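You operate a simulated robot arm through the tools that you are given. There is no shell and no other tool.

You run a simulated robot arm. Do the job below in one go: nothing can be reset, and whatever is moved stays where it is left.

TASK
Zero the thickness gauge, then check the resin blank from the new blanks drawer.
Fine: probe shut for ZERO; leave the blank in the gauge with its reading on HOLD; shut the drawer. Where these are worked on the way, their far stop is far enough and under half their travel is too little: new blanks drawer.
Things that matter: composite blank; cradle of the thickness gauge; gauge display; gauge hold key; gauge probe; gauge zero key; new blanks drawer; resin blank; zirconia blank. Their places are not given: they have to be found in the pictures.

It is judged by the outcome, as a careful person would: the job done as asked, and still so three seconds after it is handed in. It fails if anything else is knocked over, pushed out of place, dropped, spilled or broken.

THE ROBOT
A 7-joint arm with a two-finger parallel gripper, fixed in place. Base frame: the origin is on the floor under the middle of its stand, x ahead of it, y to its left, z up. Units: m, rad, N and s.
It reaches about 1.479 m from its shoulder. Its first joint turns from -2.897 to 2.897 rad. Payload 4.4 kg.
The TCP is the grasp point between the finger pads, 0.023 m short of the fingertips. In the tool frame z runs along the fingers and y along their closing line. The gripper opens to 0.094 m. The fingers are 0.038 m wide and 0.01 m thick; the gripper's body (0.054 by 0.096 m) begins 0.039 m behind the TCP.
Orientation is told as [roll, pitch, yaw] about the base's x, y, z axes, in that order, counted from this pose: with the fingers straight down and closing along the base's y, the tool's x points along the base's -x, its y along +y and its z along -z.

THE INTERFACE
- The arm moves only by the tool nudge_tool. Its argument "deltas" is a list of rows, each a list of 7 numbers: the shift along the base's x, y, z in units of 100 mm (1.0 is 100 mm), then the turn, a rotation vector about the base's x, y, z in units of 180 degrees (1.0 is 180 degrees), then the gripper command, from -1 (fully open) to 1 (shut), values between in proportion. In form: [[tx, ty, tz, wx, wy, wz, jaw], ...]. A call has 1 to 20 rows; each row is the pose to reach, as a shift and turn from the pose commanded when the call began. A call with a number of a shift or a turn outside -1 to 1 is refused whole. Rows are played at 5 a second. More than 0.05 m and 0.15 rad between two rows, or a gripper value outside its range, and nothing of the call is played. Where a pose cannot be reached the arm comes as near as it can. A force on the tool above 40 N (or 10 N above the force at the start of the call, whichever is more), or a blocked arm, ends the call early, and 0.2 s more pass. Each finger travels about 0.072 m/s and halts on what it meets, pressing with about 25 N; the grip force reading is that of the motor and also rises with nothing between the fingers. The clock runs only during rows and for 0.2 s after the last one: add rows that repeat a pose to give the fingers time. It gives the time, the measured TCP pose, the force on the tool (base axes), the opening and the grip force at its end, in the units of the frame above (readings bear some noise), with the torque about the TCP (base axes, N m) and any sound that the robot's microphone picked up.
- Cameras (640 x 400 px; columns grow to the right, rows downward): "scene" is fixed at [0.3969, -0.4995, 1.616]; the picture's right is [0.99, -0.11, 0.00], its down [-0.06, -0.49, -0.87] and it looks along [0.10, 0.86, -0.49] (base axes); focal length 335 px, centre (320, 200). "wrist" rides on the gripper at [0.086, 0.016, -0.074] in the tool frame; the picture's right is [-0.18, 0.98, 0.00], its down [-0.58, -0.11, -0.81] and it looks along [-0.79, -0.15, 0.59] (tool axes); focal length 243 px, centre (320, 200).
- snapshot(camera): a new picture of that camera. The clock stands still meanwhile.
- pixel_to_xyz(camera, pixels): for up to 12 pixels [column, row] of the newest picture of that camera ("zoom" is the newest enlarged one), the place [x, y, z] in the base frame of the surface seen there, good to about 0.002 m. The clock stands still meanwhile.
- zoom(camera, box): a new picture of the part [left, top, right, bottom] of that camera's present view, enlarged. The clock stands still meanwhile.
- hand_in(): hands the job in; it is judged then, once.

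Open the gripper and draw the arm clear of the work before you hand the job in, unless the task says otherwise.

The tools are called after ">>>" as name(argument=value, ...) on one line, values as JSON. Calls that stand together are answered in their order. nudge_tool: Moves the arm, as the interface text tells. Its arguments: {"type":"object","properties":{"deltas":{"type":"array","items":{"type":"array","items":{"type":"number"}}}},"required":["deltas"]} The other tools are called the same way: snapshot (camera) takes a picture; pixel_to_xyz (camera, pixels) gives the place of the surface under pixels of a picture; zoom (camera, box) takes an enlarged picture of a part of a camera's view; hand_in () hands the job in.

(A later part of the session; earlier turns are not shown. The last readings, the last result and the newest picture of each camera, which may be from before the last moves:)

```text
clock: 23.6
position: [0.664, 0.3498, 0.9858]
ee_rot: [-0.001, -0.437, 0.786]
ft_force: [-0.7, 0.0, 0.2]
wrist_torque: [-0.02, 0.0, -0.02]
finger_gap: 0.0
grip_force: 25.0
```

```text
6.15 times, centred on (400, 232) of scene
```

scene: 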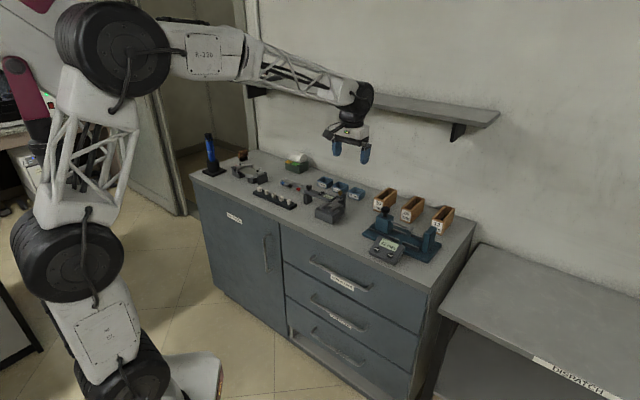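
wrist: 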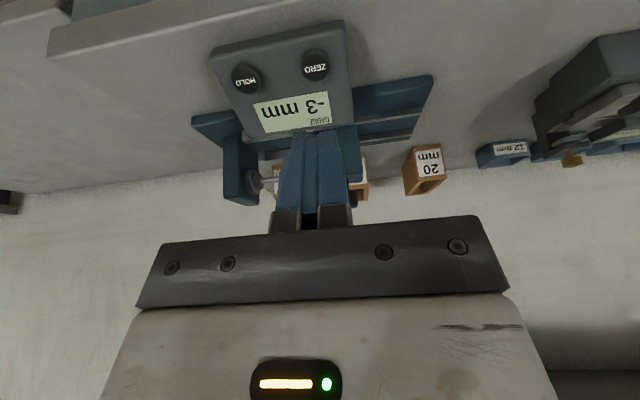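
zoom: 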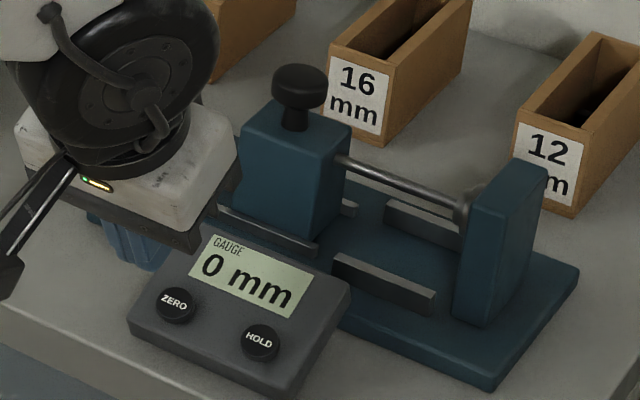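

The display reads 0 mm with the probe shut, so zeroing is done. Now I raise and untilt the tool and return above the knob to reopen the probe.

>>> nudge_tool(deltas=[[0, 0, 0.3, 0, 0, 0, 1], [0.05, 0.05, 0.5, -0.0164, 0.0164, 0, 1], [0.15, 0.15, 0.7, -0.0327, 0.0327, 0, 1], [0.3, 0.3, 0.85, -0.0491, 0.0491, 0, 0.8], [0.4, 0.4, 0.85, -0.0655, 0.0655, 0, 0.4], [0.5, 0.5, 0.85, -0.0818, 0.0818, 0, 0.0], [0.6, 0.61, 0.85, -0.0982, 0.0982, 0, -0.2]])

>>> nudge_tool(deltas=[[0.2, 0.2, 0, 0, 0, 0, -0.2], [0.4, 0.4, 0, 0, 0, 0, -0.2], [0.605, 0.605, 0, 0, 0, 0, -0.2], [0.605, 0.605, 0, 0, 0, 0, -0.2]])

>>> snapshot(camera="wrist")

```text
clock: 25.2
position: [0.7242, 0.4119, 1.0711]
ee_rot: [0.0, 0.002, 0.785]
ft_force: [-0.1, 0.4, 0.6]
wrist_torque: [0.0, 0.02, -0.03]
finger_gap: 0.0564
grip_force: 0.0
```

```text
clock: 26.2
position: [0.787, 0.4746, 1.0692]
ee_rot: [0.002, -0.001, 0.785]
ft_force: [-0.7, 0.4, -0.1]
wrist_torque: [-0.01, 0.01, 0.0]
finger_gap: 0.0565
grip_force: 0.1
```

```text
taken
```

wrist: 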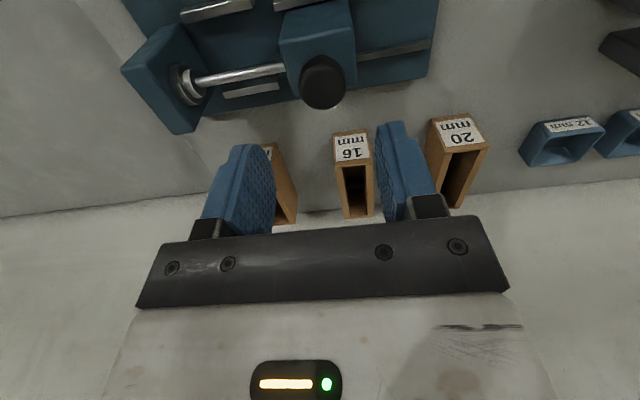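

I check the knob's place at (323,82) before descending on it.

>>> pixel_to_xyz(camera="wrist", pixels=[[323, 88], [302, 82], [345, 82], [323, 70], [323, 102]])

```text
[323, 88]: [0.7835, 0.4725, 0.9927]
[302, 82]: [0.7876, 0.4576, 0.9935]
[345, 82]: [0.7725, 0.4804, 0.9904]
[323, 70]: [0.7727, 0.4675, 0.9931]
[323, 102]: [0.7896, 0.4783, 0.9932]
```

The knob is within 2–3 mm of centre. I descend to grip height with the fingers 56 mm open.

>>> nudge_tool(deltas=[[-0.01, 0.0, -0.25, 0, 0, 0, -0.2], [-0.015, 0.01, -0.5, 0, 0, 0, -0.2], [-0.015, 0.01, -0.7, 0, 0, 0, -0.2], [-0.015, 0.01, -0.825, 0, 0, 0, -0.2], [-0.015, 0.01, -0.825, 0, 0, 0, 0.2], [-0.015, 0.01, -0.825, 0, 0, 0, 0.2]])

>>> zoom(camera="scene", box=[360, 190, 450, 260])

```text
clock: 27.6
position: [0.7856, 0.4739, 0.9866]
ee_rot: [-0.001, 0.0, 0.784]
ft_force: [-0.9, 0.0, 0.6]
wrist_torque: [0.01, 0.0, 0.0]
finger_gap: 0.0375
grip_force: 0.0
```

```text
5.71 times, centred on (405, 225) of scene
```

zoom: 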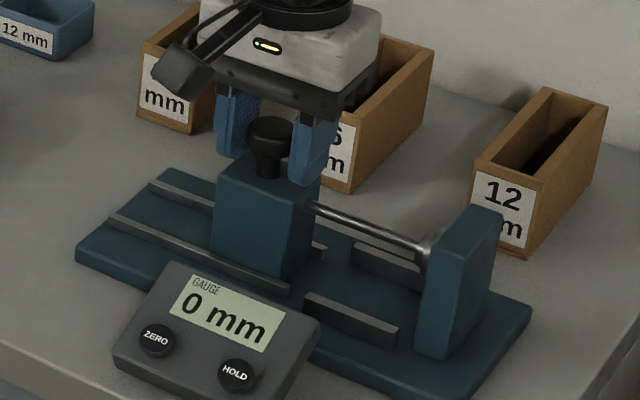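

Loosely holding the knob, I push it left (−u) to reopen the probe widely, about 60 mm, at a gentle speed.

>>> nudge_tool(deltas=[[-0.04, 0.04, 0, 0, 0, 0, 0.2], [-0.08, 0.08, 0, 0, 0, 0, 0.2], [-0.12, 0.12, 0, 0, 0, 0, 0.2], [-0.16, 0.16, 0, 0, 0, 0, 0.2], [-0.2, 0.2, 0, 0, 0, 0, 0.2], [-0.24, 0.24, 0, 0, 0, 0, 0.2], [-0.28, 0.28, 0, 0, 0, 0, 0.2], [-0.32, 0.32, 0, 0, 0, 0, 0.2], [-0.36, 0.36, 0, 0, 0, 0, 0.2], [-0.4, 0.4, 0, 0, 0, 0, 0.2]])

>>> zoom(camera="scene", box=[360, 190, 450, 260])

```text
clock: 29.8
position: [0.7433, 0.5114, 0.987]
ee_rot: [-0.001, 0.001, 0.786]
ft_force: [30.8, -18.1, -6.6]
wrist_torque: [0.06, -0.13, 0.14]
finger_gap: 0.0529
grip_force: 17.3
```

```text
5.71 times, centred on (405, 225) of scene
```

zoom: 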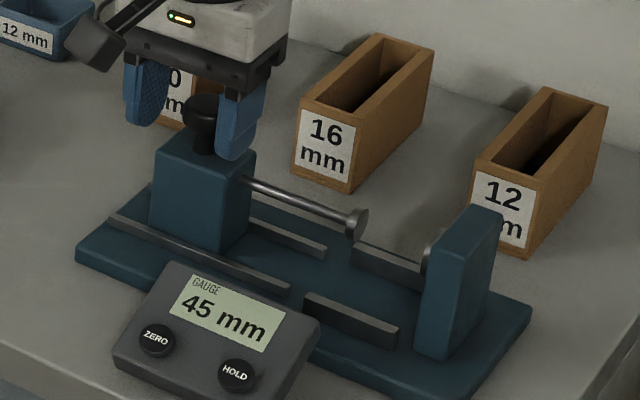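

The probe reached its stop at 45 mm. I relieve the push, open the fingers and lift clear.

>>> nudge_tool(deltas=[[0.05, -0.05, 0, 0, 0, 0, 0.1], [0.07, -0.07, 0, 0, 0, 0, -0.2], [0.07, -0.07, 0, 0, 0, 0, -0.3], [0.07, -0.07, 0.2, 0, 0, 0, -0.3], [0.07, -0.07, 0.5, 0, 0, 0, -0.3], [0.07, -0.07, 0.9, 0, 0, 0, -0.3]])

>>> zoom(camera="scene", box=[340, 170, 460, 270])

```text
clock: 31.2
position: [0.7516, 0.5052, 1.0793]
ee_rot: [0.0, 0.003, 0.786]
ft_force: [-0.5, 1.1, -2.0]
wrist_torque: [0.02, -0.03, -0.02]
finger_gap: 0.0613
grip_force: 0.1
```

```text
4.00 times, centred on (400, 220) of scene
```

zoom: 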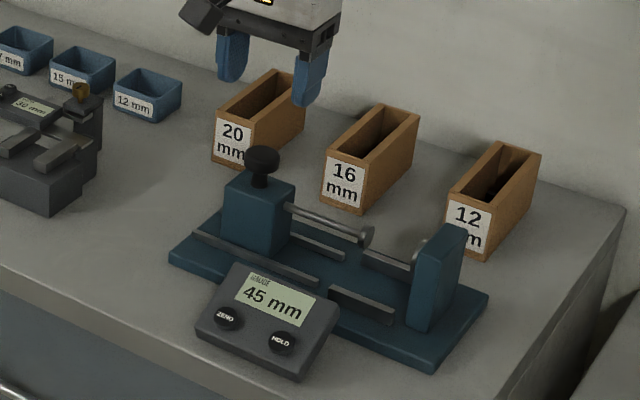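

Gauge reads 45 mm, open, and untouched otherwise. Now to the drawer: I back off toward the robot at height while turning the gripper −90° so it can later close across the handle bar.

>>> nudge_tool(deltas=[[-0.05, -0.05, 0.1, 0, 0, -0.0417, -0.3], [-0.1, -0.1, 0.2, 0, 0, -0.0833, -0.3], [-0.2, -0.17, 0.3, 0, 0, -0.125, -0.3], [-0.3, -0.24, 0.4, 0, 0, -0.1667, -0.3], [-0.4, -0.32, 0.5, 0, 0, -0.2083, -0.3], [-0.5, -0.4, 0.5, 0, 0, -0.25, -0.3], [-0.6, -0.48, 0.5, 0, 0, -0.2917, -0.3], [-0.7, -0.56, 0.5, 0, 0, -0.3333, -0.3], [-0.8, -0.64, 0.5, 0, 0, -0.375, -0.3], [-0.9, -0.72, 0.5, 0, 0, -0.4167, -0.3], [-0.95, -0.76, 0.5, 0, 0, -0.4583, -0.3], [-1.0, -0.8, 0.5, 0, 0, -0.5, -0.3]])

>>> nudge_tool(deltas=[[-0.15, -0.1, 0, 0.0309, -0.0309, 0, -0.3], [-0.3, -0.2, 0, 0.0617, -0.0617, 0, -0.3], [-0.45, -0.3, 0, 0.0926, -0.0926, 0, -0.3], [-0.6, -0.4, 0, 0.1235, -0.1235, 0, -0.3], [-0.75, -0.5, 0, 0.1544, -0.1544, 0, -0.3], [-0.88, -0.6, 0, 0.1853, -0.1853, 0, -0.3], [-1.0, -0.7, 0, 0.2161, -0.2161, 0, -0.3]])

>>> snapshot(camera="scene")

>>> snapshot(camera="wrist")

```text
clock: 33.8
position: [0.6517, 0.425, 1.1268]
ee_rot: [0.0, 0.001, -0.787]
ft_force: [0.1, 0.1, 0.4]
wrist_torque: [0.02, -0.03, 0.01]
finger_gap: 0.061
grip_force: 0.1
```

```text
clock: 35.4
position: [0.552, 0.3579, 1.117]
ee_rot: [0.945, 0.003, -0.786]
ft_force: [-1.0, -1.1, 3.0]
wrist_torque: [-0.11, 0.09, 0.01]
finger_gap: 0.061
grip_force: 0.0
```

```text
taken
```

scene: 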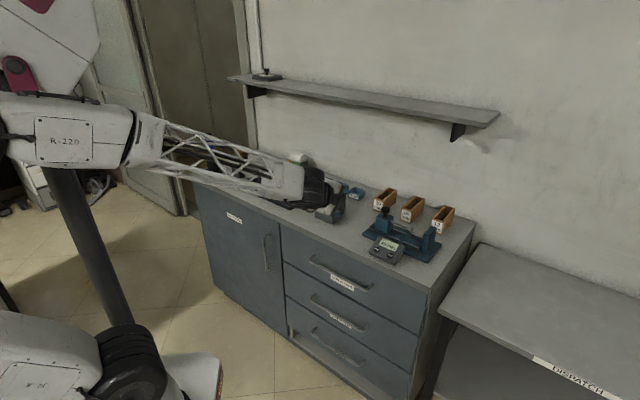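

```text
taken
```

wrist: 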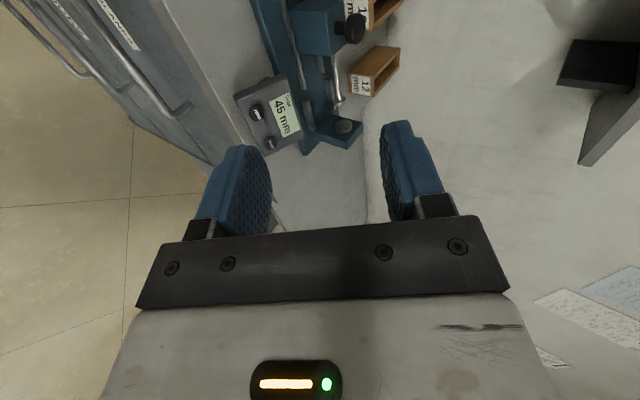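

The tool is tilted toward the drawer front; the reading lags the command slightly, so I wait two rows to see whether it settles.

>>> nudge_tool(deltas=[[0, 0, 0, 0, 0, 0, -0.3], [0, 0, 0, 0, 0, 0, -0.3]])

```text
clock: 36.0
position: [0.5494, 0.3564, 1.128]
ee_rot: [0.96, 0.002, -0.784]
ft_force: [-0.1, 0.1, 0.1]
wrist_torque: [0.01, -0.02, -0.01]
finger_gap: 0.0611
grip_force: 0.2
```

Settled at the commanded pose. I move out in front of the drawer and descend in stages toward handle height (bar at about w 0.697, z 0.768).

>>> nudge_tool(deltas=[[-0.17, -0.04, -0.2, 0, 0, 0, -0.3], [-0.34, -0.08, -0.4, 0, 0, 0, -0.3], [-0.51, -0.12, -0.6, 0, 0, 0, -0.3], [-0.685, -0.166, -0.8, 0, 0, 0, -0.3], [-0.685, -0.166, -1.0, 0, 0, 0, -0.3]])

>>> nudge_tool(deltas=[[0, 0, -0.25, 0, 0, 0, -0.3], [0, 0, -0.5, 0, 0, 0, -0.3], [0, 0, -0.75, 0, 0, 0, -0.3], [0, 0, -1.0, 0, 0, 0, -0.3]])

>>> nudge_tool(deltas=[[0, 0, -0.25, 0, 0, 0, -0.3], [0, 0, -0.5, 0, 0, 0, -0.3], [0, 0, -0.68, 0, 0, 0, -0.3], [0, 0, -0.68, 0, 0, 0, -0.3]])

>>> snapshot(camera="scene")

>>> snapshot(camera="wrist")

```text
clock: 37.2
position: [0.482, 0.3391, 1.0296]
ee_rot: [0.962, 0.0, -0.785]
ft_force: [-0.2, -0.2, 0.0]
wrist_torque: [0.01, 0.01, 0.01]
finger_gap: 0.0612
grip_force: 0.0
```

```text
clock: 38.2
position: [0.4829, 0.3394, 0.9294]
ee_rot: [0.961, 0.0, -0.785]
ft_force: [0.2, 0.1, 0.5]
wrist_torque: [0.0, 0.01, -0.01]
finger_gap: 0.061
grip_force: 0.1
```

```text
clock: 39.2
position: [0.482, 0.3401, 0.8592]
ee_rot: [0.96, 0.0, -0.784]
ft_force: [-0.4, -0.1, -0.5]
wrist_torque: [0.0, -0.03, -0.01]
finger_gap: 0.061
grip_force: 0.0
```

```text
taken
```

scene: 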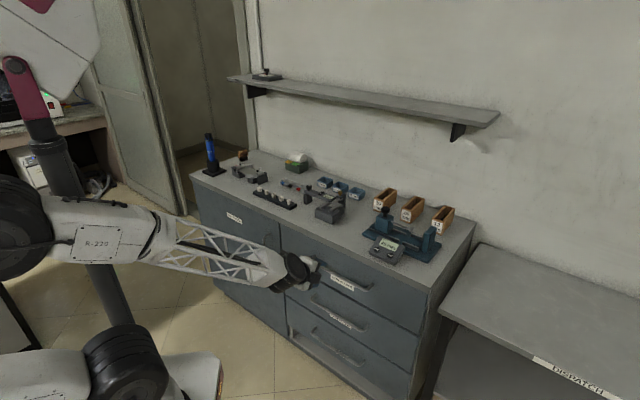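

```text
taken
```

wrist: 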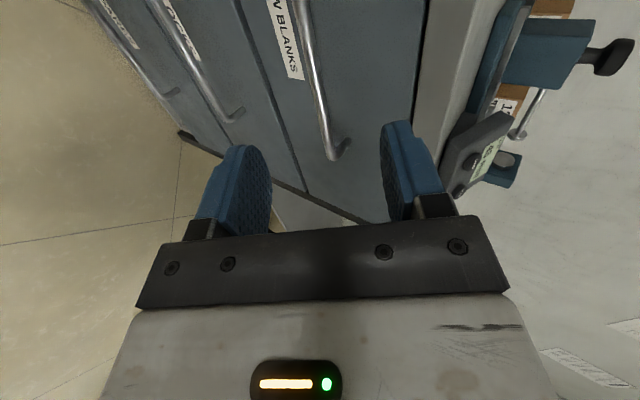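

The NEW BLANKS handle bar shows at (310,60)–(335,150) in the wrist picture, between the fingers. I measure it from here.

>>> pixel_to_xyz(camera="wrist", pixels=[[305, 20], [312, 60], [318, 90], [324, 120], [308, 60], [316, 60], [335, 155], [345, 148], [270, 30], [400, 60], [360, 100], [325, 140]])

```text
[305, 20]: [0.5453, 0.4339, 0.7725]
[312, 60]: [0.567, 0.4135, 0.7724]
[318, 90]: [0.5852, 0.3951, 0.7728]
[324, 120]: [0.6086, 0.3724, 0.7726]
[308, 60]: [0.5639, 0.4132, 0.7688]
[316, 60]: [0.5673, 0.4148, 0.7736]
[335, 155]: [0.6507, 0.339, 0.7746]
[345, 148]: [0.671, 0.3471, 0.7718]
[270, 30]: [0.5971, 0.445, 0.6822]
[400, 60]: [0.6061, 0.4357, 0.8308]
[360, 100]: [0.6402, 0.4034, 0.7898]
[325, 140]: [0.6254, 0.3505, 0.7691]
```

Bar centre is about w 0.6955, z 0.769. I narrow the fingers to ~40 mm and approach along the tool axis so the bar ends up between the pads.

>>> nudge_tool(deltas=[[0, 0, -0.1, 0, 0, 0, 0.0], [0.15, 0.15, -0.25, 0, 0, 0, 0.15], [0.3, 0.3, -0.4, 0, 0, 0, 0.15], [0.45, 0.45, -0.55, 0, 0, 0, 0.15], [0.55, 0.55, -0.648, 0, 0, 0, 0.15], [0.55, 0.55, -0.648, 0, 0, 0, 0.15]])

>>> zoom(camera="scene", box=[270, 230, 400, 330])

>>> snapshot(camera="wrist")

```text
clock: 40.6
position: [0.5361, 0.3954, 0.7939]
ee_rot: [0.961, 0.0, -0.786]
ft_force: [0.4, -0.1, 0.4]
wrist_torque: [-0.02, -0.01, 0.01]
finger_gap: 0.0401
grip_force: 0.1
```

```text
4.00 times, centred on (335, 280) of scene
```

zoom: 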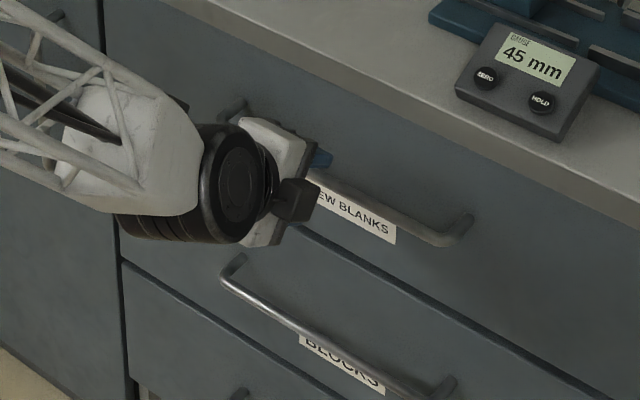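

```text
taken
```

wrist: 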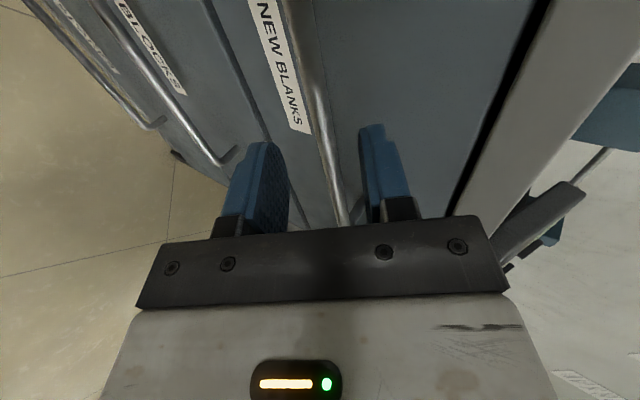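

The bar lies between the fingertips in the picture (about (325,150)). I go the remaining ~35 mm along the tool axis.

>>> nudge_tool(deltas=[[0.07, 0.07, -0.07, 0, 0, 0, 0.15], [0.14, 0.14, -0.14, 0, 0, 0, 0.15], [0.204, 0.204, -0.205, 0, 0, 0, 0.15], [0.204, 0.204, -0.205, 0, 0, 0, 0.15]])

>>> snapshot(camera="wrist")

>>> zoom(camera="scene", box=[280, 230, 380, 310])

```text
clock: 41.6
position: [0.5584, 0.4163, 0.7752]
ee_rot: [0.96, 0.0, -0.787]
ft_force: [-0.1, -0.3, 0.0]
wrist_torque: [-0.03, 0.03, -0.02]
finger_gap: 0.0402
grip_force: 0.0
```

```text
taken
```

wrist: 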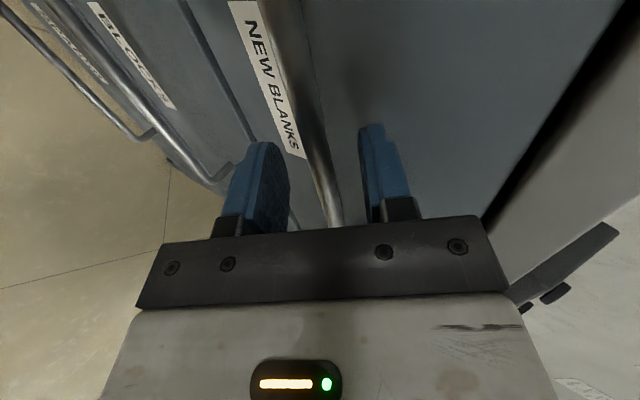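

```text
5.00 times, centred on (330, 270) of scene
```

zoom: 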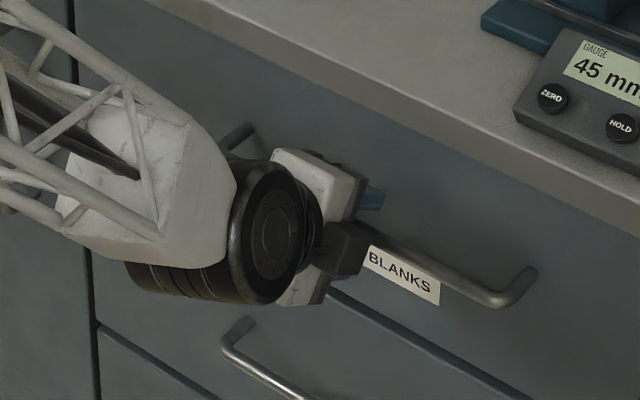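

The pads now straddle the bar. I close the gripper on it.

>>> nudge_tool(deltas=[[0, 0, 0, 0, 0, 0, 0.5], [0, 0, 0, 0, 0, 0, 0.8], [0, 0, 0, 0, 0, 0, 1], [0, 0, 0, 0, 0, 0, 1]])

```text
clock: 42.6
position: [0.5569, 0.4152, 0.7749]
ee_rot: [0.96, 0.0, -0.785]
ft_force: [1.2, 2.6, 3.3]
wrist_torque: [0.02, -0.05, -0.04]
finger_gap: 0.0117
grip_force: 45.0
```

The bar is gripped (gap 11.7 mm). I pull the drawer straight out along (−0.707,−0.707), about 100 mm first.

>>> nudge_tool(deltas=[[-0.05, -0.05, 0, 0, 0, 0, 1], [-0.12, -0.12, 0, 0, 0, 0, 1], [-0.2, -0.2, 0, 0, 0, 0, 1], [-0.3, -0.3, 0, 0, 0, 0, 1], [-0.4, -0.4, 0, 0, 0, 0, 1], [-0.5, -0.5, 0, 0, 0, 0, 1], [-0.6, -0.6, 0, 0, 0, 0, 1], [-0.7, -0.7, 0, 0, 0, 0, 1]])

>>> snapshot(camera="scene")

```text
clock: 44.4
position: [0.4869, 0.3455, 0.7746]
ee_rot: [0.962, -0.001, -0.788]
ft_force: [-13.4, 17.3, 13.9]
wrist_torque: [0.36, 0.14, 0.16]
finger_gap: 0.0118
grip_force: 45.3
```

```text
taken
```

scene: 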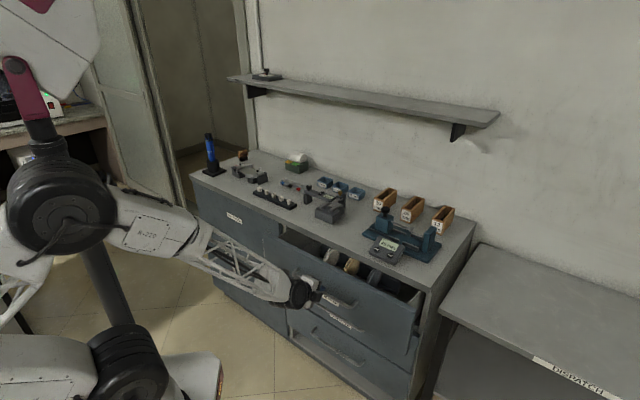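

The drawer slides out ~100 mm and blanks are visible inside. A sideways load of ~20 N shows slight path misalignment, so I add a small −u correction and pull on.

>>> nudge_tool(deltas=[[-0.012, 0.0, 0.004, 0, 0, 0, 1], [-0.11, -0.095, 0.004, 0, 0, 0, 1], [-0.21, -0.19, 0.004, 0, 0, 0, 1], [-0.31, -0.29, 0.004, 0, 0, 0, 1], [-0.41, -0.39, 0.004, 0, 0, 0, 1], [-0.51, -0.489, 0.004, 0, 0, 0, 1], [-0.61, -0.588, 0.004, 0, 0, 0, 1], [-0.71, -0.687, 0.004, 0, 0, 0, 1]])

>>> snapshot(camera="scene")

```text
clock: 46.0
position: [0.4329, 0.2916, 0.7752]
ee_rot: [0.963, 0.001, -0.784]
ft_force: [8.6, -7.3, 0.1]
wrist_torque: [-0.13, -0.14, -0.59]
finger_gap: 0.0118
grip_force: 45.0
stopped in row 7: the force on the tool passed its limit at 45 N (the readings are from after the stop); the commanded pose is now the measured one
```

```text
taken
```

scene: 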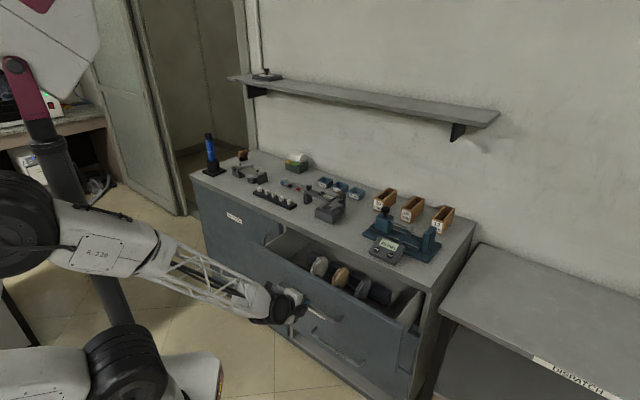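

The pull stopped against a firm 45 N at ~175 mm of travel, which looks like the far stop. I zoom into the drawer.

>>> zoom(camera="scene", box=[260, 220, 440, 340])

>>> zoom(camera="scene", box=[295, 240, 395, 310])

```text
3.33 times, centred on (350, 280) of scene
```

zoom: 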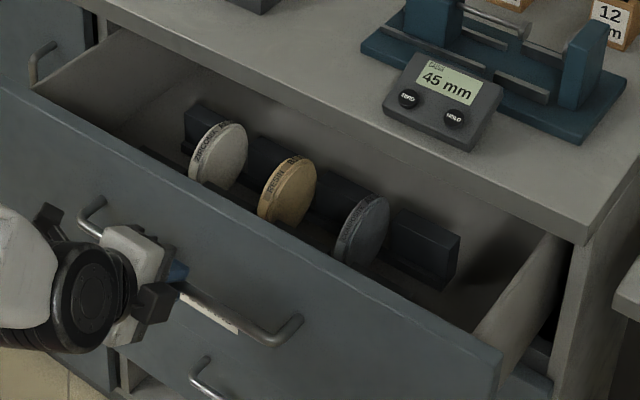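

```text
5.71 times, centred on (345, 275) of scene
```

zoom: 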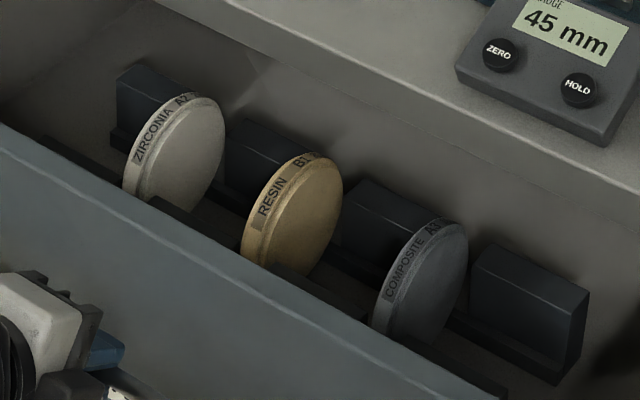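

The blanks are discs standing on edge with labels on their rims: ZIRCONIA (left), RESIN (middle, tan), COMPOSITE (right, grey). I measure the resin disc and rack around it.

>>> pixel_to_xyz(camera="zoom", pixels=[[290, 165], [318, 153], [341, 185], [310, 210], [250, 250], [270, 275], [262, 210], [293, 270], [200, 100], [220, 150], [175, 150], [425, 225]])

>>> pixel_to_xyz(camera="zoom", pixels=[[240, 125], [325, 150], [350, 185], [235, 160], [370, 190], [430, 230], [480, 255], [585, 290], [170, 205], [250, 280], [300, 300], [345, 230]])

>>> pixel_to_xyz(camera="zoom", pixels=[[230, 65], [550, 230], [20, 130], [450, 380], [120, 75], [190, 95], [285, 185], [305, 165], [275, 200], [250, 255], [330, 165], [60, 160]])

```text
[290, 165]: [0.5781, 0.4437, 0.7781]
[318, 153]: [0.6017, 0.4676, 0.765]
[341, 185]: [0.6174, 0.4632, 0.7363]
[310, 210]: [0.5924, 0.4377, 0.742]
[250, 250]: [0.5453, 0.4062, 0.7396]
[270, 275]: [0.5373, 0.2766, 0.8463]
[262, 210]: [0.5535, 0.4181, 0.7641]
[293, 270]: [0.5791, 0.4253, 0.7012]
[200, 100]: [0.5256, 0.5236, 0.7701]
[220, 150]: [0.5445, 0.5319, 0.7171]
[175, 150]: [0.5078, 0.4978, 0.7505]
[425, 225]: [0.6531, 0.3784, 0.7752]
```

```text
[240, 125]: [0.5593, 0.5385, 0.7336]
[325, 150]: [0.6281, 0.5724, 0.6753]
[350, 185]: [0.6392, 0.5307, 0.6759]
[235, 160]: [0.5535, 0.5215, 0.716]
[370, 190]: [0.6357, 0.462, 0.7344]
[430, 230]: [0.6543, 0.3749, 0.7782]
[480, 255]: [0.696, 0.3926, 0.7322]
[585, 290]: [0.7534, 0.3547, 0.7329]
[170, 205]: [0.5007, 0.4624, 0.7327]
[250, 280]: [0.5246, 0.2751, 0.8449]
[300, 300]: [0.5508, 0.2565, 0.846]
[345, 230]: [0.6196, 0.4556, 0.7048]
```

```text
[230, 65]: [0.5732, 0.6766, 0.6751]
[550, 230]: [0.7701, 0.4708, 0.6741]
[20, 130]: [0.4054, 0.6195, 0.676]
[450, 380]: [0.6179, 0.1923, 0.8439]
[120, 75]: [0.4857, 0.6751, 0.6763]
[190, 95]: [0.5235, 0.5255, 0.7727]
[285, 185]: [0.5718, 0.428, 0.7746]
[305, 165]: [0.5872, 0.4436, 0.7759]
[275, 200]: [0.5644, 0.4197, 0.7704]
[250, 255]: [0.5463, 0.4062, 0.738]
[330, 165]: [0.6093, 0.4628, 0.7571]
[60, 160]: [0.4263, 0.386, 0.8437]
```

The resin disc (middle) has its right face at u≈0.109, centre about w 0.72, z 0.733, radius ~45 mm; it lies near the bench-top edge (w 0.728). I test whether the drawer really is at its stop with a gentle further pull.

>>> nudge_tool(deltas=[[-0.02, -0.02, 0, 0, 0, 0, 1], [-0.04, -0.04, 0, 0, 0, 0, 1], [-0.05, -0.05, 0, 0, 0, 0, 1]])

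```text
clock: 46.8
position: [0.4282, 0.2869, 0.7752]
ee_rot: [0.961, -0.001, -0.785]
ft_force: [12.0, -8.3, -5.7]
wrist_torque: [-0.2, -0.12, -0.51]
finger_gap: 0.0116
grip_force: 44.9
```

It moved another 7 mm freely, so it was not the stop. I continue pulling more slowly, with a small +u relief.

>>> nudge_tool(deltas=[[0.004, -0.004, 0, 0, 0, 0, 1], [-0.046, -0.054, 0, 0, 0, 0, 1], [-0.096, -0.104, 0, 0, 0, 0, 1], [-0.146, -0.154, 0, 0, 0, 0, 1], [-0.196, -0.204, 0, 0, 0, 0, 1], [-0.246, -0.254, 0, 0, 0, 0, 1], [-0.296, -0.304, 0, 0, 0, 0, 1], [-0.346, -0.354, 0, 0, 0, 0, 1]])

>>> snapshot(camera="scene")

```text
clock: 48.5
position: [0.3916, 0.2528, 0.7756]
ee_rot: [0.961, 0.002, -0.786]
ft_force: [21.6, -16.9, -23.4]
wrist_torque: [-0.58, -0.32, -0.8]
finger_gap: 0.012
grip_force: 45.3
```

```text
taken
```

scene: 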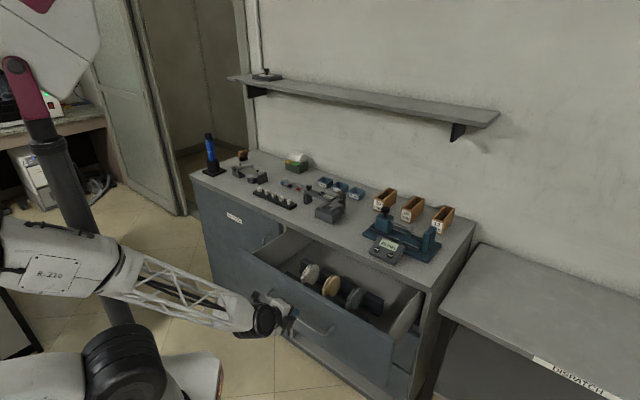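

The drawer is out ~232 mm and the discs are well clear of the bench edge. The grip has built up side loads, so I loosen and re-close the fingers to relieve them.

>>> nudge_tool(deltas=[[0, 0, 0, 0, 0, 0, 0.6], [0, 0, 0, 0, 0, 0, 0.6], [0, 0, 0, 0, 0, 0, 1], [0, 0, 0, 0, 0, 0, 1]])

```text
clock: 49.5
position: [0.3908, 0.2516, 0.7752]
ee_rot: [0.961, 0.0, -0.786]
ft_force: [-1.9, -2.5, -12.5]
wrist_torque: [-0.1, 0.15, -0.04]
finger_gap: 0.0117
grip_force: 45.2
```

Loads relieved. I pull further, gently, to find the far stop.

>>> nudge_tool(deltas=[[-0.05, -0.05, 0, 0, 0, 0, 1], [-0.1, -0.1, 0, 0, 0, 0, 1], [-0.15, -0.15, 0, 0, 0, 0, 1], [-0.2, -0.2, 0, 0, 0, 0, 1], [-0.25, -0.25, 0, 0, 0, 0, 1], [-0.3, -0.3, 0, 0, 0, 0, 1], [-0.35, -0.35, 0, 0, 0, 0, 1], [-0.4, -0.4, 0, 0, 0, 0, 1]])

>>> snapshot(camera="scene")

```text
clock: 51.4
position: [0.3518, 0.2116, 0.7745]
ee_rot: [0.964, -0.001, -0.787]
ft_force: [16.2, -11.9, 13.4]
wrist_torque: [-0.36, -0.57, -0.7]
finger_gap: 0.0115
grip_force: 45.3
```

```text
taken
```

scene: 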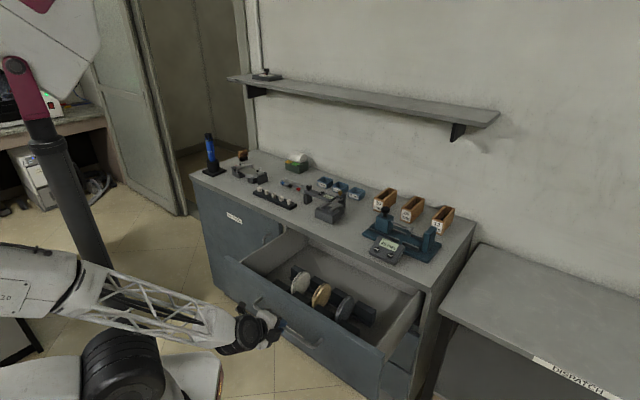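

The drawer is out ~289 mm, ample. I open the fingers and back off the bar along the tool axis, then rise.

>>> nudge_tool(deltas=[[0, 0, 0, 0, 0, 0, 0.4], [0, 0, 0, 0, 0, 0, 0.1], [0, 0, 0, 0, 0, 0, 0.0], [-0.1, -0.1, 0.1, 0, 0, 0, 0.0], [-0.2, -0.2, 0.2, 0, 0, 0, 0.0], [-0.35, -0.35, 0.35, 0, 0, 0, 0.0], [-0.45, -0.45, 0.5, 0, 0, 0, 0.0]])

>>> snapshot(camera="scene")

>>> snapshot(camera="wrist")

```text
clock: 53.0
position: [0.3077, 0.1689, 0.8249]
ee_rot: [0.96, 0.001, -0.786]
ft_force: [0.1, 0.7, -0.6]
wrist_torque: [0.0, 0.0, 0.0]
finger_gap: 0.0469
grip_force: 0.1
```

```text
taken
```

scene: 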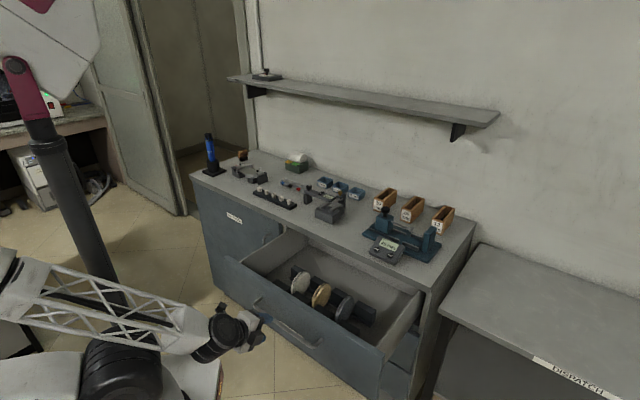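

```text
taken
```

wrist: 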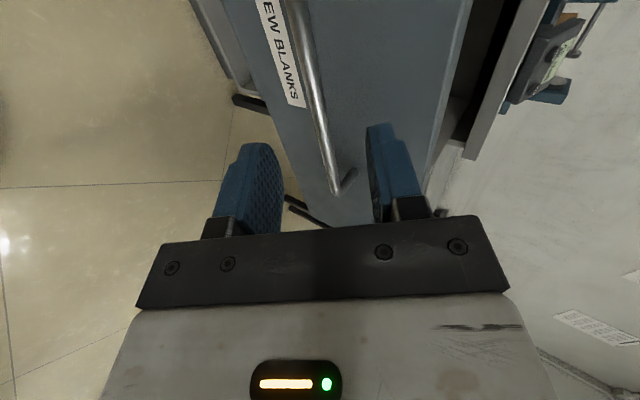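

The handle is free. I look closely into the open drawer now.

>>> zoom(camera="scene", box=[275, 250, 395, 340])

```text
4.44 times, centred on (335, 295) of scene
```

zoom: 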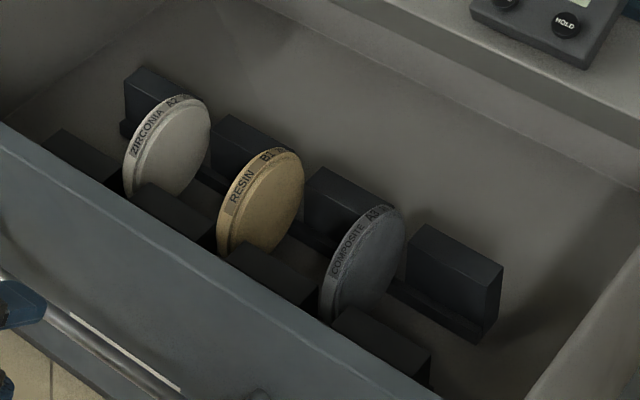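

The resin disc sits in slots between two rows of dark blocks; above the blocks it is free on both faces. I zoom further to measure it exactly.

>>> zoom(camera="scene", box=[310, 275, 350, 315])

```text
10.00 times, centred on (330, 295) of scene
```

zoom: 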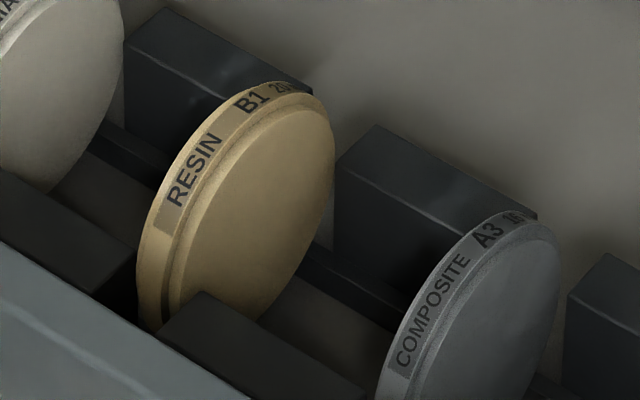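

The rim reads "RESIN B1 20…". I measure the rim, step and face points.

>>> pixel_to_xyz(camera="zoom", pixels=[[230, 100], [275, 85], [320, 95], [332, 140], [322, 220], [250, 200], [300, 110], [200, 230], [180, 180], [145, 240], [140, 290], [205, 130]])

>>> pixel_to_xyz(camera="zoom", pixels=[[185, 260], [170, 260], [270, 310], [225, 320], [200, 300], [340, 165], [300, 80], [130, 60], [165, 15], [375, 130], [525, 205], [260, 100]])

>>> pixel_to_xyz(camera="zoom", pixels=[[190, 300], [350, 395], [160, 350], [20, 180], [120, 260], [560, 260], [640, 265], [480, 230], [80, 140], [10, 270], [30, 280], [290, 280]])

```text
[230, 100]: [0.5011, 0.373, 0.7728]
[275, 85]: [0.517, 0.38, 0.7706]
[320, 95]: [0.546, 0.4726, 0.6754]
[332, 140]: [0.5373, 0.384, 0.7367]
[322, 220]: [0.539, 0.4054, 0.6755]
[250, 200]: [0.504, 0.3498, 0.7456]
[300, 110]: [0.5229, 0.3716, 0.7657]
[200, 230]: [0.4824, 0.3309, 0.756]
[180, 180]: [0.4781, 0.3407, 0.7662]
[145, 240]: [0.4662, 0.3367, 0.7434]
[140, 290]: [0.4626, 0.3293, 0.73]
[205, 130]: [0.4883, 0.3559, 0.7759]
```

```text
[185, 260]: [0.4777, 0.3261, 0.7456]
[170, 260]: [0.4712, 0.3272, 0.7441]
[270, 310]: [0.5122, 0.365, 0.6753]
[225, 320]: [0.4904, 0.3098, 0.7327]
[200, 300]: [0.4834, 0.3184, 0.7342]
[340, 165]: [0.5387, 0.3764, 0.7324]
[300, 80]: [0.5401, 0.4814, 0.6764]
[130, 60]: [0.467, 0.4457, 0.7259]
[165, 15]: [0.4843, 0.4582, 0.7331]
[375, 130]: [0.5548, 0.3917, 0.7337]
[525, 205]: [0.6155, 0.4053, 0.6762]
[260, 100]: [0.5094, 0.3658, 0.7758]
```

```text
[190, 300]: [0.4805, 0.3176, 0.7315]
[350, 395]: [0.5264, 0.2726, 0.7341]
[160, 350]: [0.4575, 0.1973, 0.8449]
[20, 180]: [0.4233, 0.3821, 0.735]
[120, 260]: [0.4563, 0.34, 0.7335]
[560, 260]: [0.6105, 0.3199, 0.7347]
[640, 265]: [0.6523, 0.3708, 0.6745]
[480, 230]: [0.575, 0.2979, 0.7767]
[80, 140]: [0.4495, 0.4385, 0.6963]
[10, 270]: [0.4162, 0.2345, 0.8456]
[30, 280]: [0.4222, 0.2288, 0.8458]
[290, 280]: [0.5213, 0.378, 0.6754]
```

Resin disc: centre about u 0.0985, w 0.6055, top z≈0.777, ~20 mm thick. I raise the tool, bring it upright, and turn it back to +45° so that it closes along the disc's axis.

>>> nudge_tool(deltas=[[0, 0, 0.3, 0, 0, 0, 0], [0, 0, 0.6, 0, 0, 0, 0], [0, 0, 0.8, -0.0309, 0.0309, 0, 0], [0, 0, 1.0, -0.0617, 0.0617, 0, 0], [0, 0, 1.0, -0.0926, 0.0926, 0, 0], [0, 0, 1.0, -0.1235, 0.1235, 0, 0], [0, 0, 1.0, -0.1544, 0.1544, 0, -0.1], [0, 0, 1.0, -0.1853, 0.1853, 0, -0.2], [0, 0, 1.0, -0.2161, 0.2161, 0, -0.3]])

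>>> nudge_tool(deltas=[[0.05, 0.05, 0.3, 0, 0, 0.0417, -0.3], [0.1, 0.1, 0.6, 0, 0, 0.0833, -0.3], [0.2, 0.2, 0.8, 0, 0, 0.125, -0.3], [0.3, 0.3, 0.8, 0, 0, 0.1667, -0.3], [0.4, 0.4, 0.8, 0, 0, 0.2083, -0.3], [0.5, 0.5, 0.8, 0, 0, 0.25, -0.3], [0.6, 0.6, 0.8, 0, 0, 0.2917, -0.3], [0.7, 0.7, 0.8, 0, 0, 0.3333, -0.3], [0.8, 0.8, 0.8, 0, 0, 0.375, -0.3], [0.9, 0.9, 0.8, 0, 0, 0.4167, -0.3], [0.95, 0.95, 0.8, 0, 0, 0.4583, -0.3], [0.95, 0.95, 0.8, 0, 0, 0.5, -0.3], [0.95, 0.95, 0.8, 0, 0, 0.5, -0.3]])

>>> snapshot(camera="wrist")

>>> snapshot(camera="scene")

```text
clock: 55.0
position: [0.3064, 0.1659, 0.9257]
ee_rot: [-0.001, 0.001, -0.786]
ft_force: [-0.3, -0.3, -0.7]
wrist_torque: [0.01, 0.01, 0.02]
finger_gap: 0.0608
grip_force: 0.1
```

```text
clock: 57.8
position: [0.4038, 0.2619, 1.0052]
ee_rot: [0.001, 0.0, 0.788]
ft_force: [-0.2, 0.2, 0.0]
wrist_torque: [0.0, 0.02, 0.02]
finger_gap: 0.0612
grip_force: 0.0
```

```text
taken
```

wrist: 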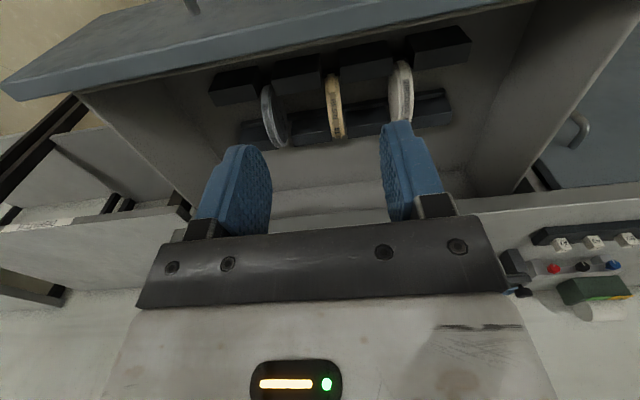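

```text
taken
```

scene: 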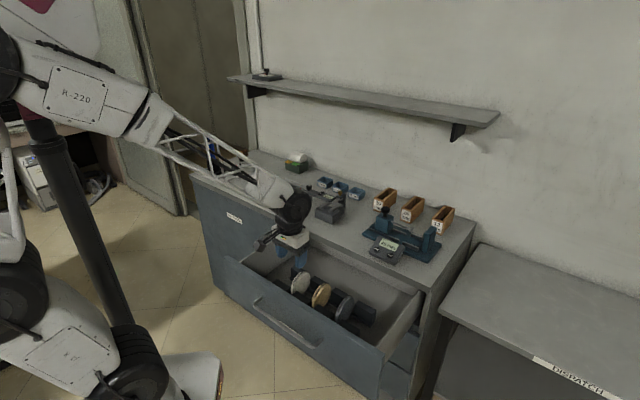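

From the wrist camera the resin disc is at (335,108). I zoom there to read it and measure both faces.

>>> zoom(camera="wrist", box=[280, 40, 400, 160])

```text
3.33 times, centred on (340, 100) of wrist
```

zoom: 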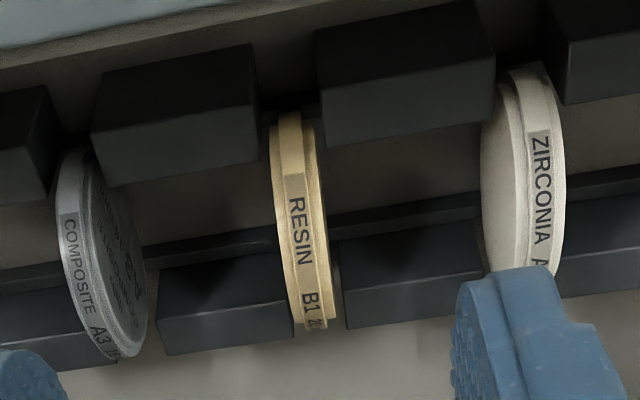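

I measure the resin disc's flange and both smaller side faces in this view.

>>> pixel_to_xyz(camera="zoom", pixels=[[300, 225], [285, 225], [314, 225], [276, 225], [322, 225], [300, 180], [300, 290], [290, 120], [310, 325], [272, 160], [318, 160], [312, 270]])

```text
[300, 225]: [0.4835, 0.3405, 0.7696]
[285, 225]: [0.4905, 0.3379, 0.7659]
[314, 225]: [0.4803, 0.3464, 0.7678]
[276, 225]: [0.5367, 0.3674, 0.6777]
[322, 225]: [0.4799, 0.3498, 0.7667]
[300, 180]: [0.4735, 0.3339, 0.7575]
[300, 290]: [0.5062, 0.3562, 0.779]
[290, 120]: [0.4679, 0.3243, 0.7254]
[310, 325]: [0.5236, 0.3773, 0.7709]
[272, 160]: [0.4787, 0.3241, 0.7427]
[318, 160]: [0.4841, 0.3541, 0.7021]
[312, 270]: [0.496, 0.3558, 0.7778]
```

The disc spans u 0.0905–0.109, top z≈0.778. I move above it and descend to about z 0.90 first.

>>> nudge_tool(deltas=[[0.25, 0.25, -0.1, 0, 0, 0, -0.3], [0.5, 0.5, -0.3, 0, 0, 0, -0.3], [0.75, 0.75, -0.5, 0, 0, 0, -0.3], [0.952, 0.966, -0.8, 0, 0, 0, -0.3], [0.952, 0.966, -1.0, 0, 0, 0, -0.3], [0.952, 0.966, -1.0, 0, 0, 0, -0.3]])

>>> zoom(camera="scene", box=[260, 210, 400, 330])

>>> snapshot(camera="wrist")

```text
clock: 59.1
position: [0.4983, 0.3569, 0.9034]
ee_rot: [0.001, -0.001, 0.786]
ft_force: [-0.3, -0.2, -0.4]
wrist_torque: [-0.02, -0.03, -0.01]
finger_gap: 0.0609
grip_force: 0.1
```

```text
3.33 times, centred on (330, 270) of scene
```

zoom: 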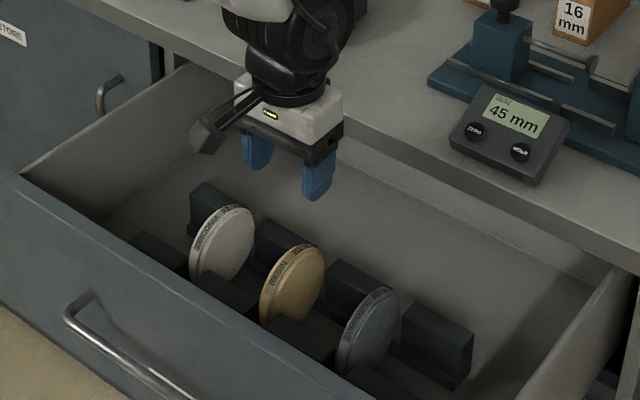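

```text
taken
```

wrist: 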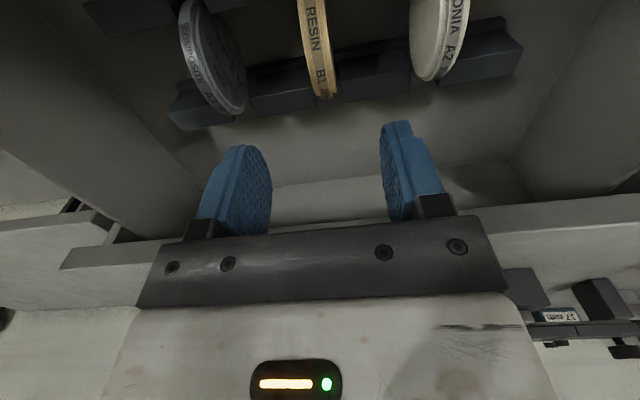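

The resin disc is between the fingers' line; I verify its faces once more from this closer view.

>>> zoom(camera="wrist", box=[270, 0, 370, 110])

```text
3.64 times, centred on (320, 55) of wrist
```

zoom: 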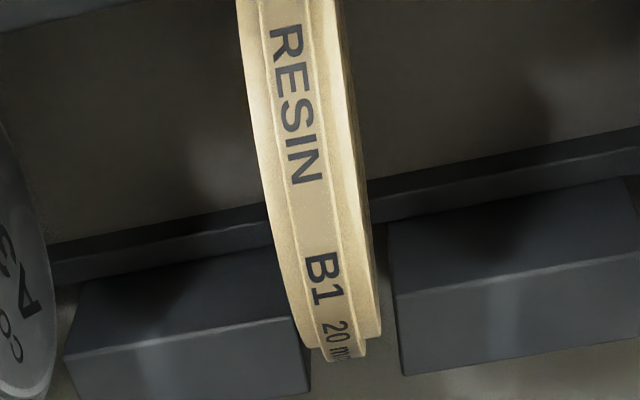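

The label reads "RESIN B1 20 mm". I measure both edges near the top of the disc.

>>> pixel_to_xyz(camera="zoom", pixels=[[300, 190], [262, 190], [275, 190], [322, 190], [345, 190], [362, 190], [320, 260], [335, 330], [300, 330], [375, 330], [290, 100], [310, 230]])

```text
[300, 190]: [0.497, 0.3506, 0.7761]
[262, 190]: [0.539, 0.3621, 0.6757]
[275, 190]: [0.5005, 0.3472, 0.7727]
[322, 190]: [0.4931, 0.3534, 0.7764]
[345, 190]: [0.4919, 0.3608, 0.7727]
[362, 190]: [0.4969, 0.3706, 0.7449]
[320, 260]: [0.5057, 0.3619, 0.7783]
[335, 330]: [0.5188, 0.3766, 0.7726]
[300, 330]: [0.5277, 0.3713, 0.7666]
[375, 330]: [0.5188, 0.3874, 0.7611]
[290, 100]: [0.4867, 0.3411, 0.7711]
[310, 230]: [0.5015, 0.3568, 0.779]
```

Disc centre is about u 0.100, w 0.6075. I adjust slightly and descend 90 mm, fingers 61 mm open.

>>> nudge_tool(deltas=[[0.018, 0.011, -0.2, 0, 0, 0, -0.3], [0.018, 0.011, -0.45, 0, 0, 0, -0.3], [0.018, 0.011, -0.7, 0, 0, 0, -0.3], [0.018, 0.011, -0.9, 0, 0, 0, -0.3], [0.018, 0.011, -0.9, 0, 0, 0, -0.3]])

>>> zoom(camera="scene", box=[275, 220, 395, 320])

>>> snapshot(camera="wrist")

```text
clock: 60.4
position: [0.4994, 0.3579, 0.8148]
ee_rot: [0.001, -0.001, 0.785]
ft_force: [-0.7, 0.0, -0.4]
wrist_torque: [-0.01, 0.0, 0.01]
finger_gap: 0.0608
grip_force: 0.1
```

```text
4.00 times, centred on (335, 270) of scene
```

zoom: 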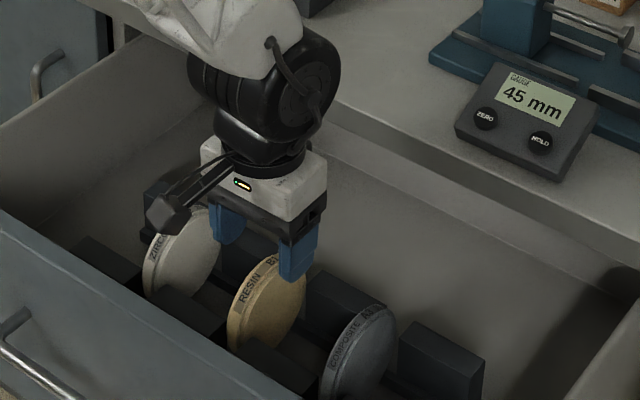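

```text
taken
```

wrist: 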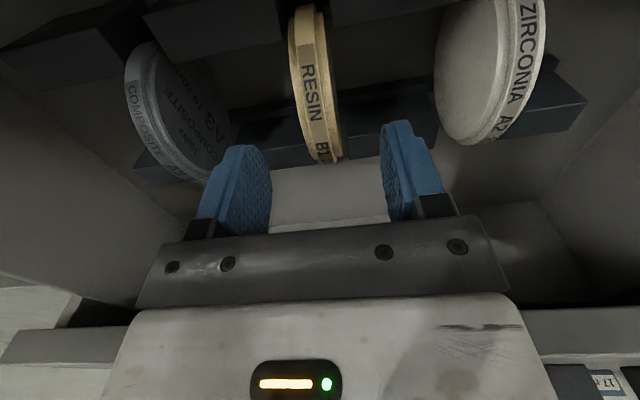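

The fingers bracket the resin disc with clear space on both sides. I go down the last ~30 mm.

>>> nudge_tool(deltas=[[0, 0, -0.1, 0, 0, 0, -0.3], [0, 0, -0.2, 0, 0, 0, -0.3], [0, 0, -0.307, 0, 0, 0, -0.3], [0, 0, -0.307, 0, 0, 0, -0.3]])

>>> zoom(camera="scene", box=[290, 230, 370, 310])

>>> zoom(camera="wrist", box=[180, 0, 480, 240])

```text
clock: 61.4
position: [0.4984, 0.3587, 0.7833]
ee_rot: [0.001, 0.001, 0.786]
ft_force: [0.4, -0.3, -0.4]
wrist_torque: [0.02, 0.01, 0.03]
finger_gap: 0.061
grip_force: 0.1
```

```text
5.00 times, centred on (330, 270) of scene
```

zoom: 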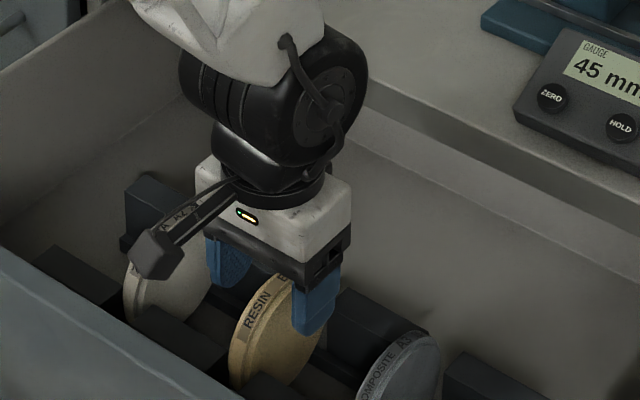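

```text
1.67 times, centred on (330, 120) of wrist
```

zoom: 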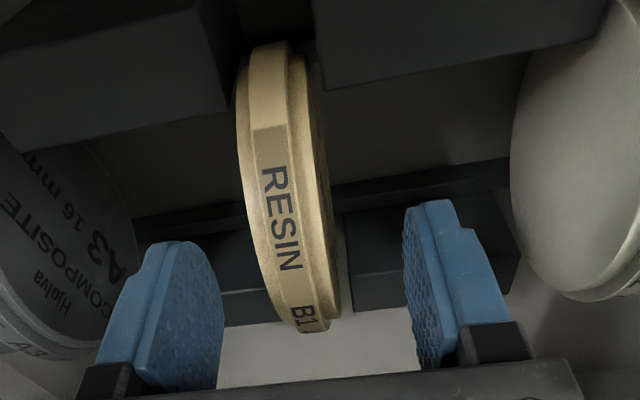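

The disc lies between the pads. I close the gripper on it gradually.

>>> nudge_tool(deltas=[[0, 0, 0, 0, 0, 0, 0.0], [0, 0, 0, 0, 0, 0, 0.3], [0, 0, 0, 0, 0, 0, 0.45], [0, 0, 0, 0, 0, 0, 0.6], [0, 0, 0, 0, 0, 0, 1], [0, 0, 0, 0, 0, 0, 1], [0, 0, 0, 0, 0, 0, 1]])

>>> zoom(camera="wrist", box=[180, 0, 480, 240])

```text
clock: 63.0
position: [0.4981, 0.3591, 0.783]
ee_rot: [0.001, 0.001, 0.786]
ft_force: [1.2, -0.7, -0.1]
wrist_torque: [-0.05, -0.04, -0.01]
finger_gap: 0.0197
grip_force: 24.9
```

```text
1.67 times, centred on (330, 120) of wrist
```

zoom: 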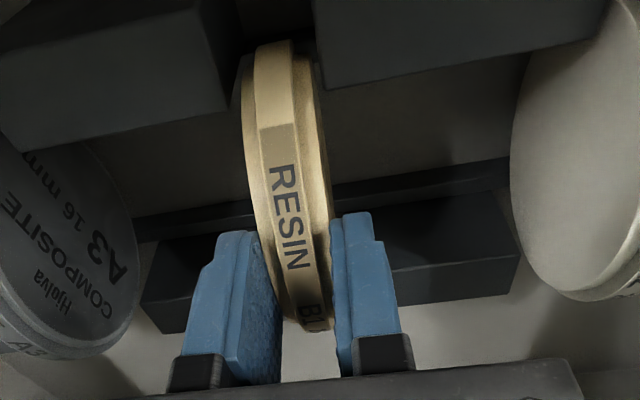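

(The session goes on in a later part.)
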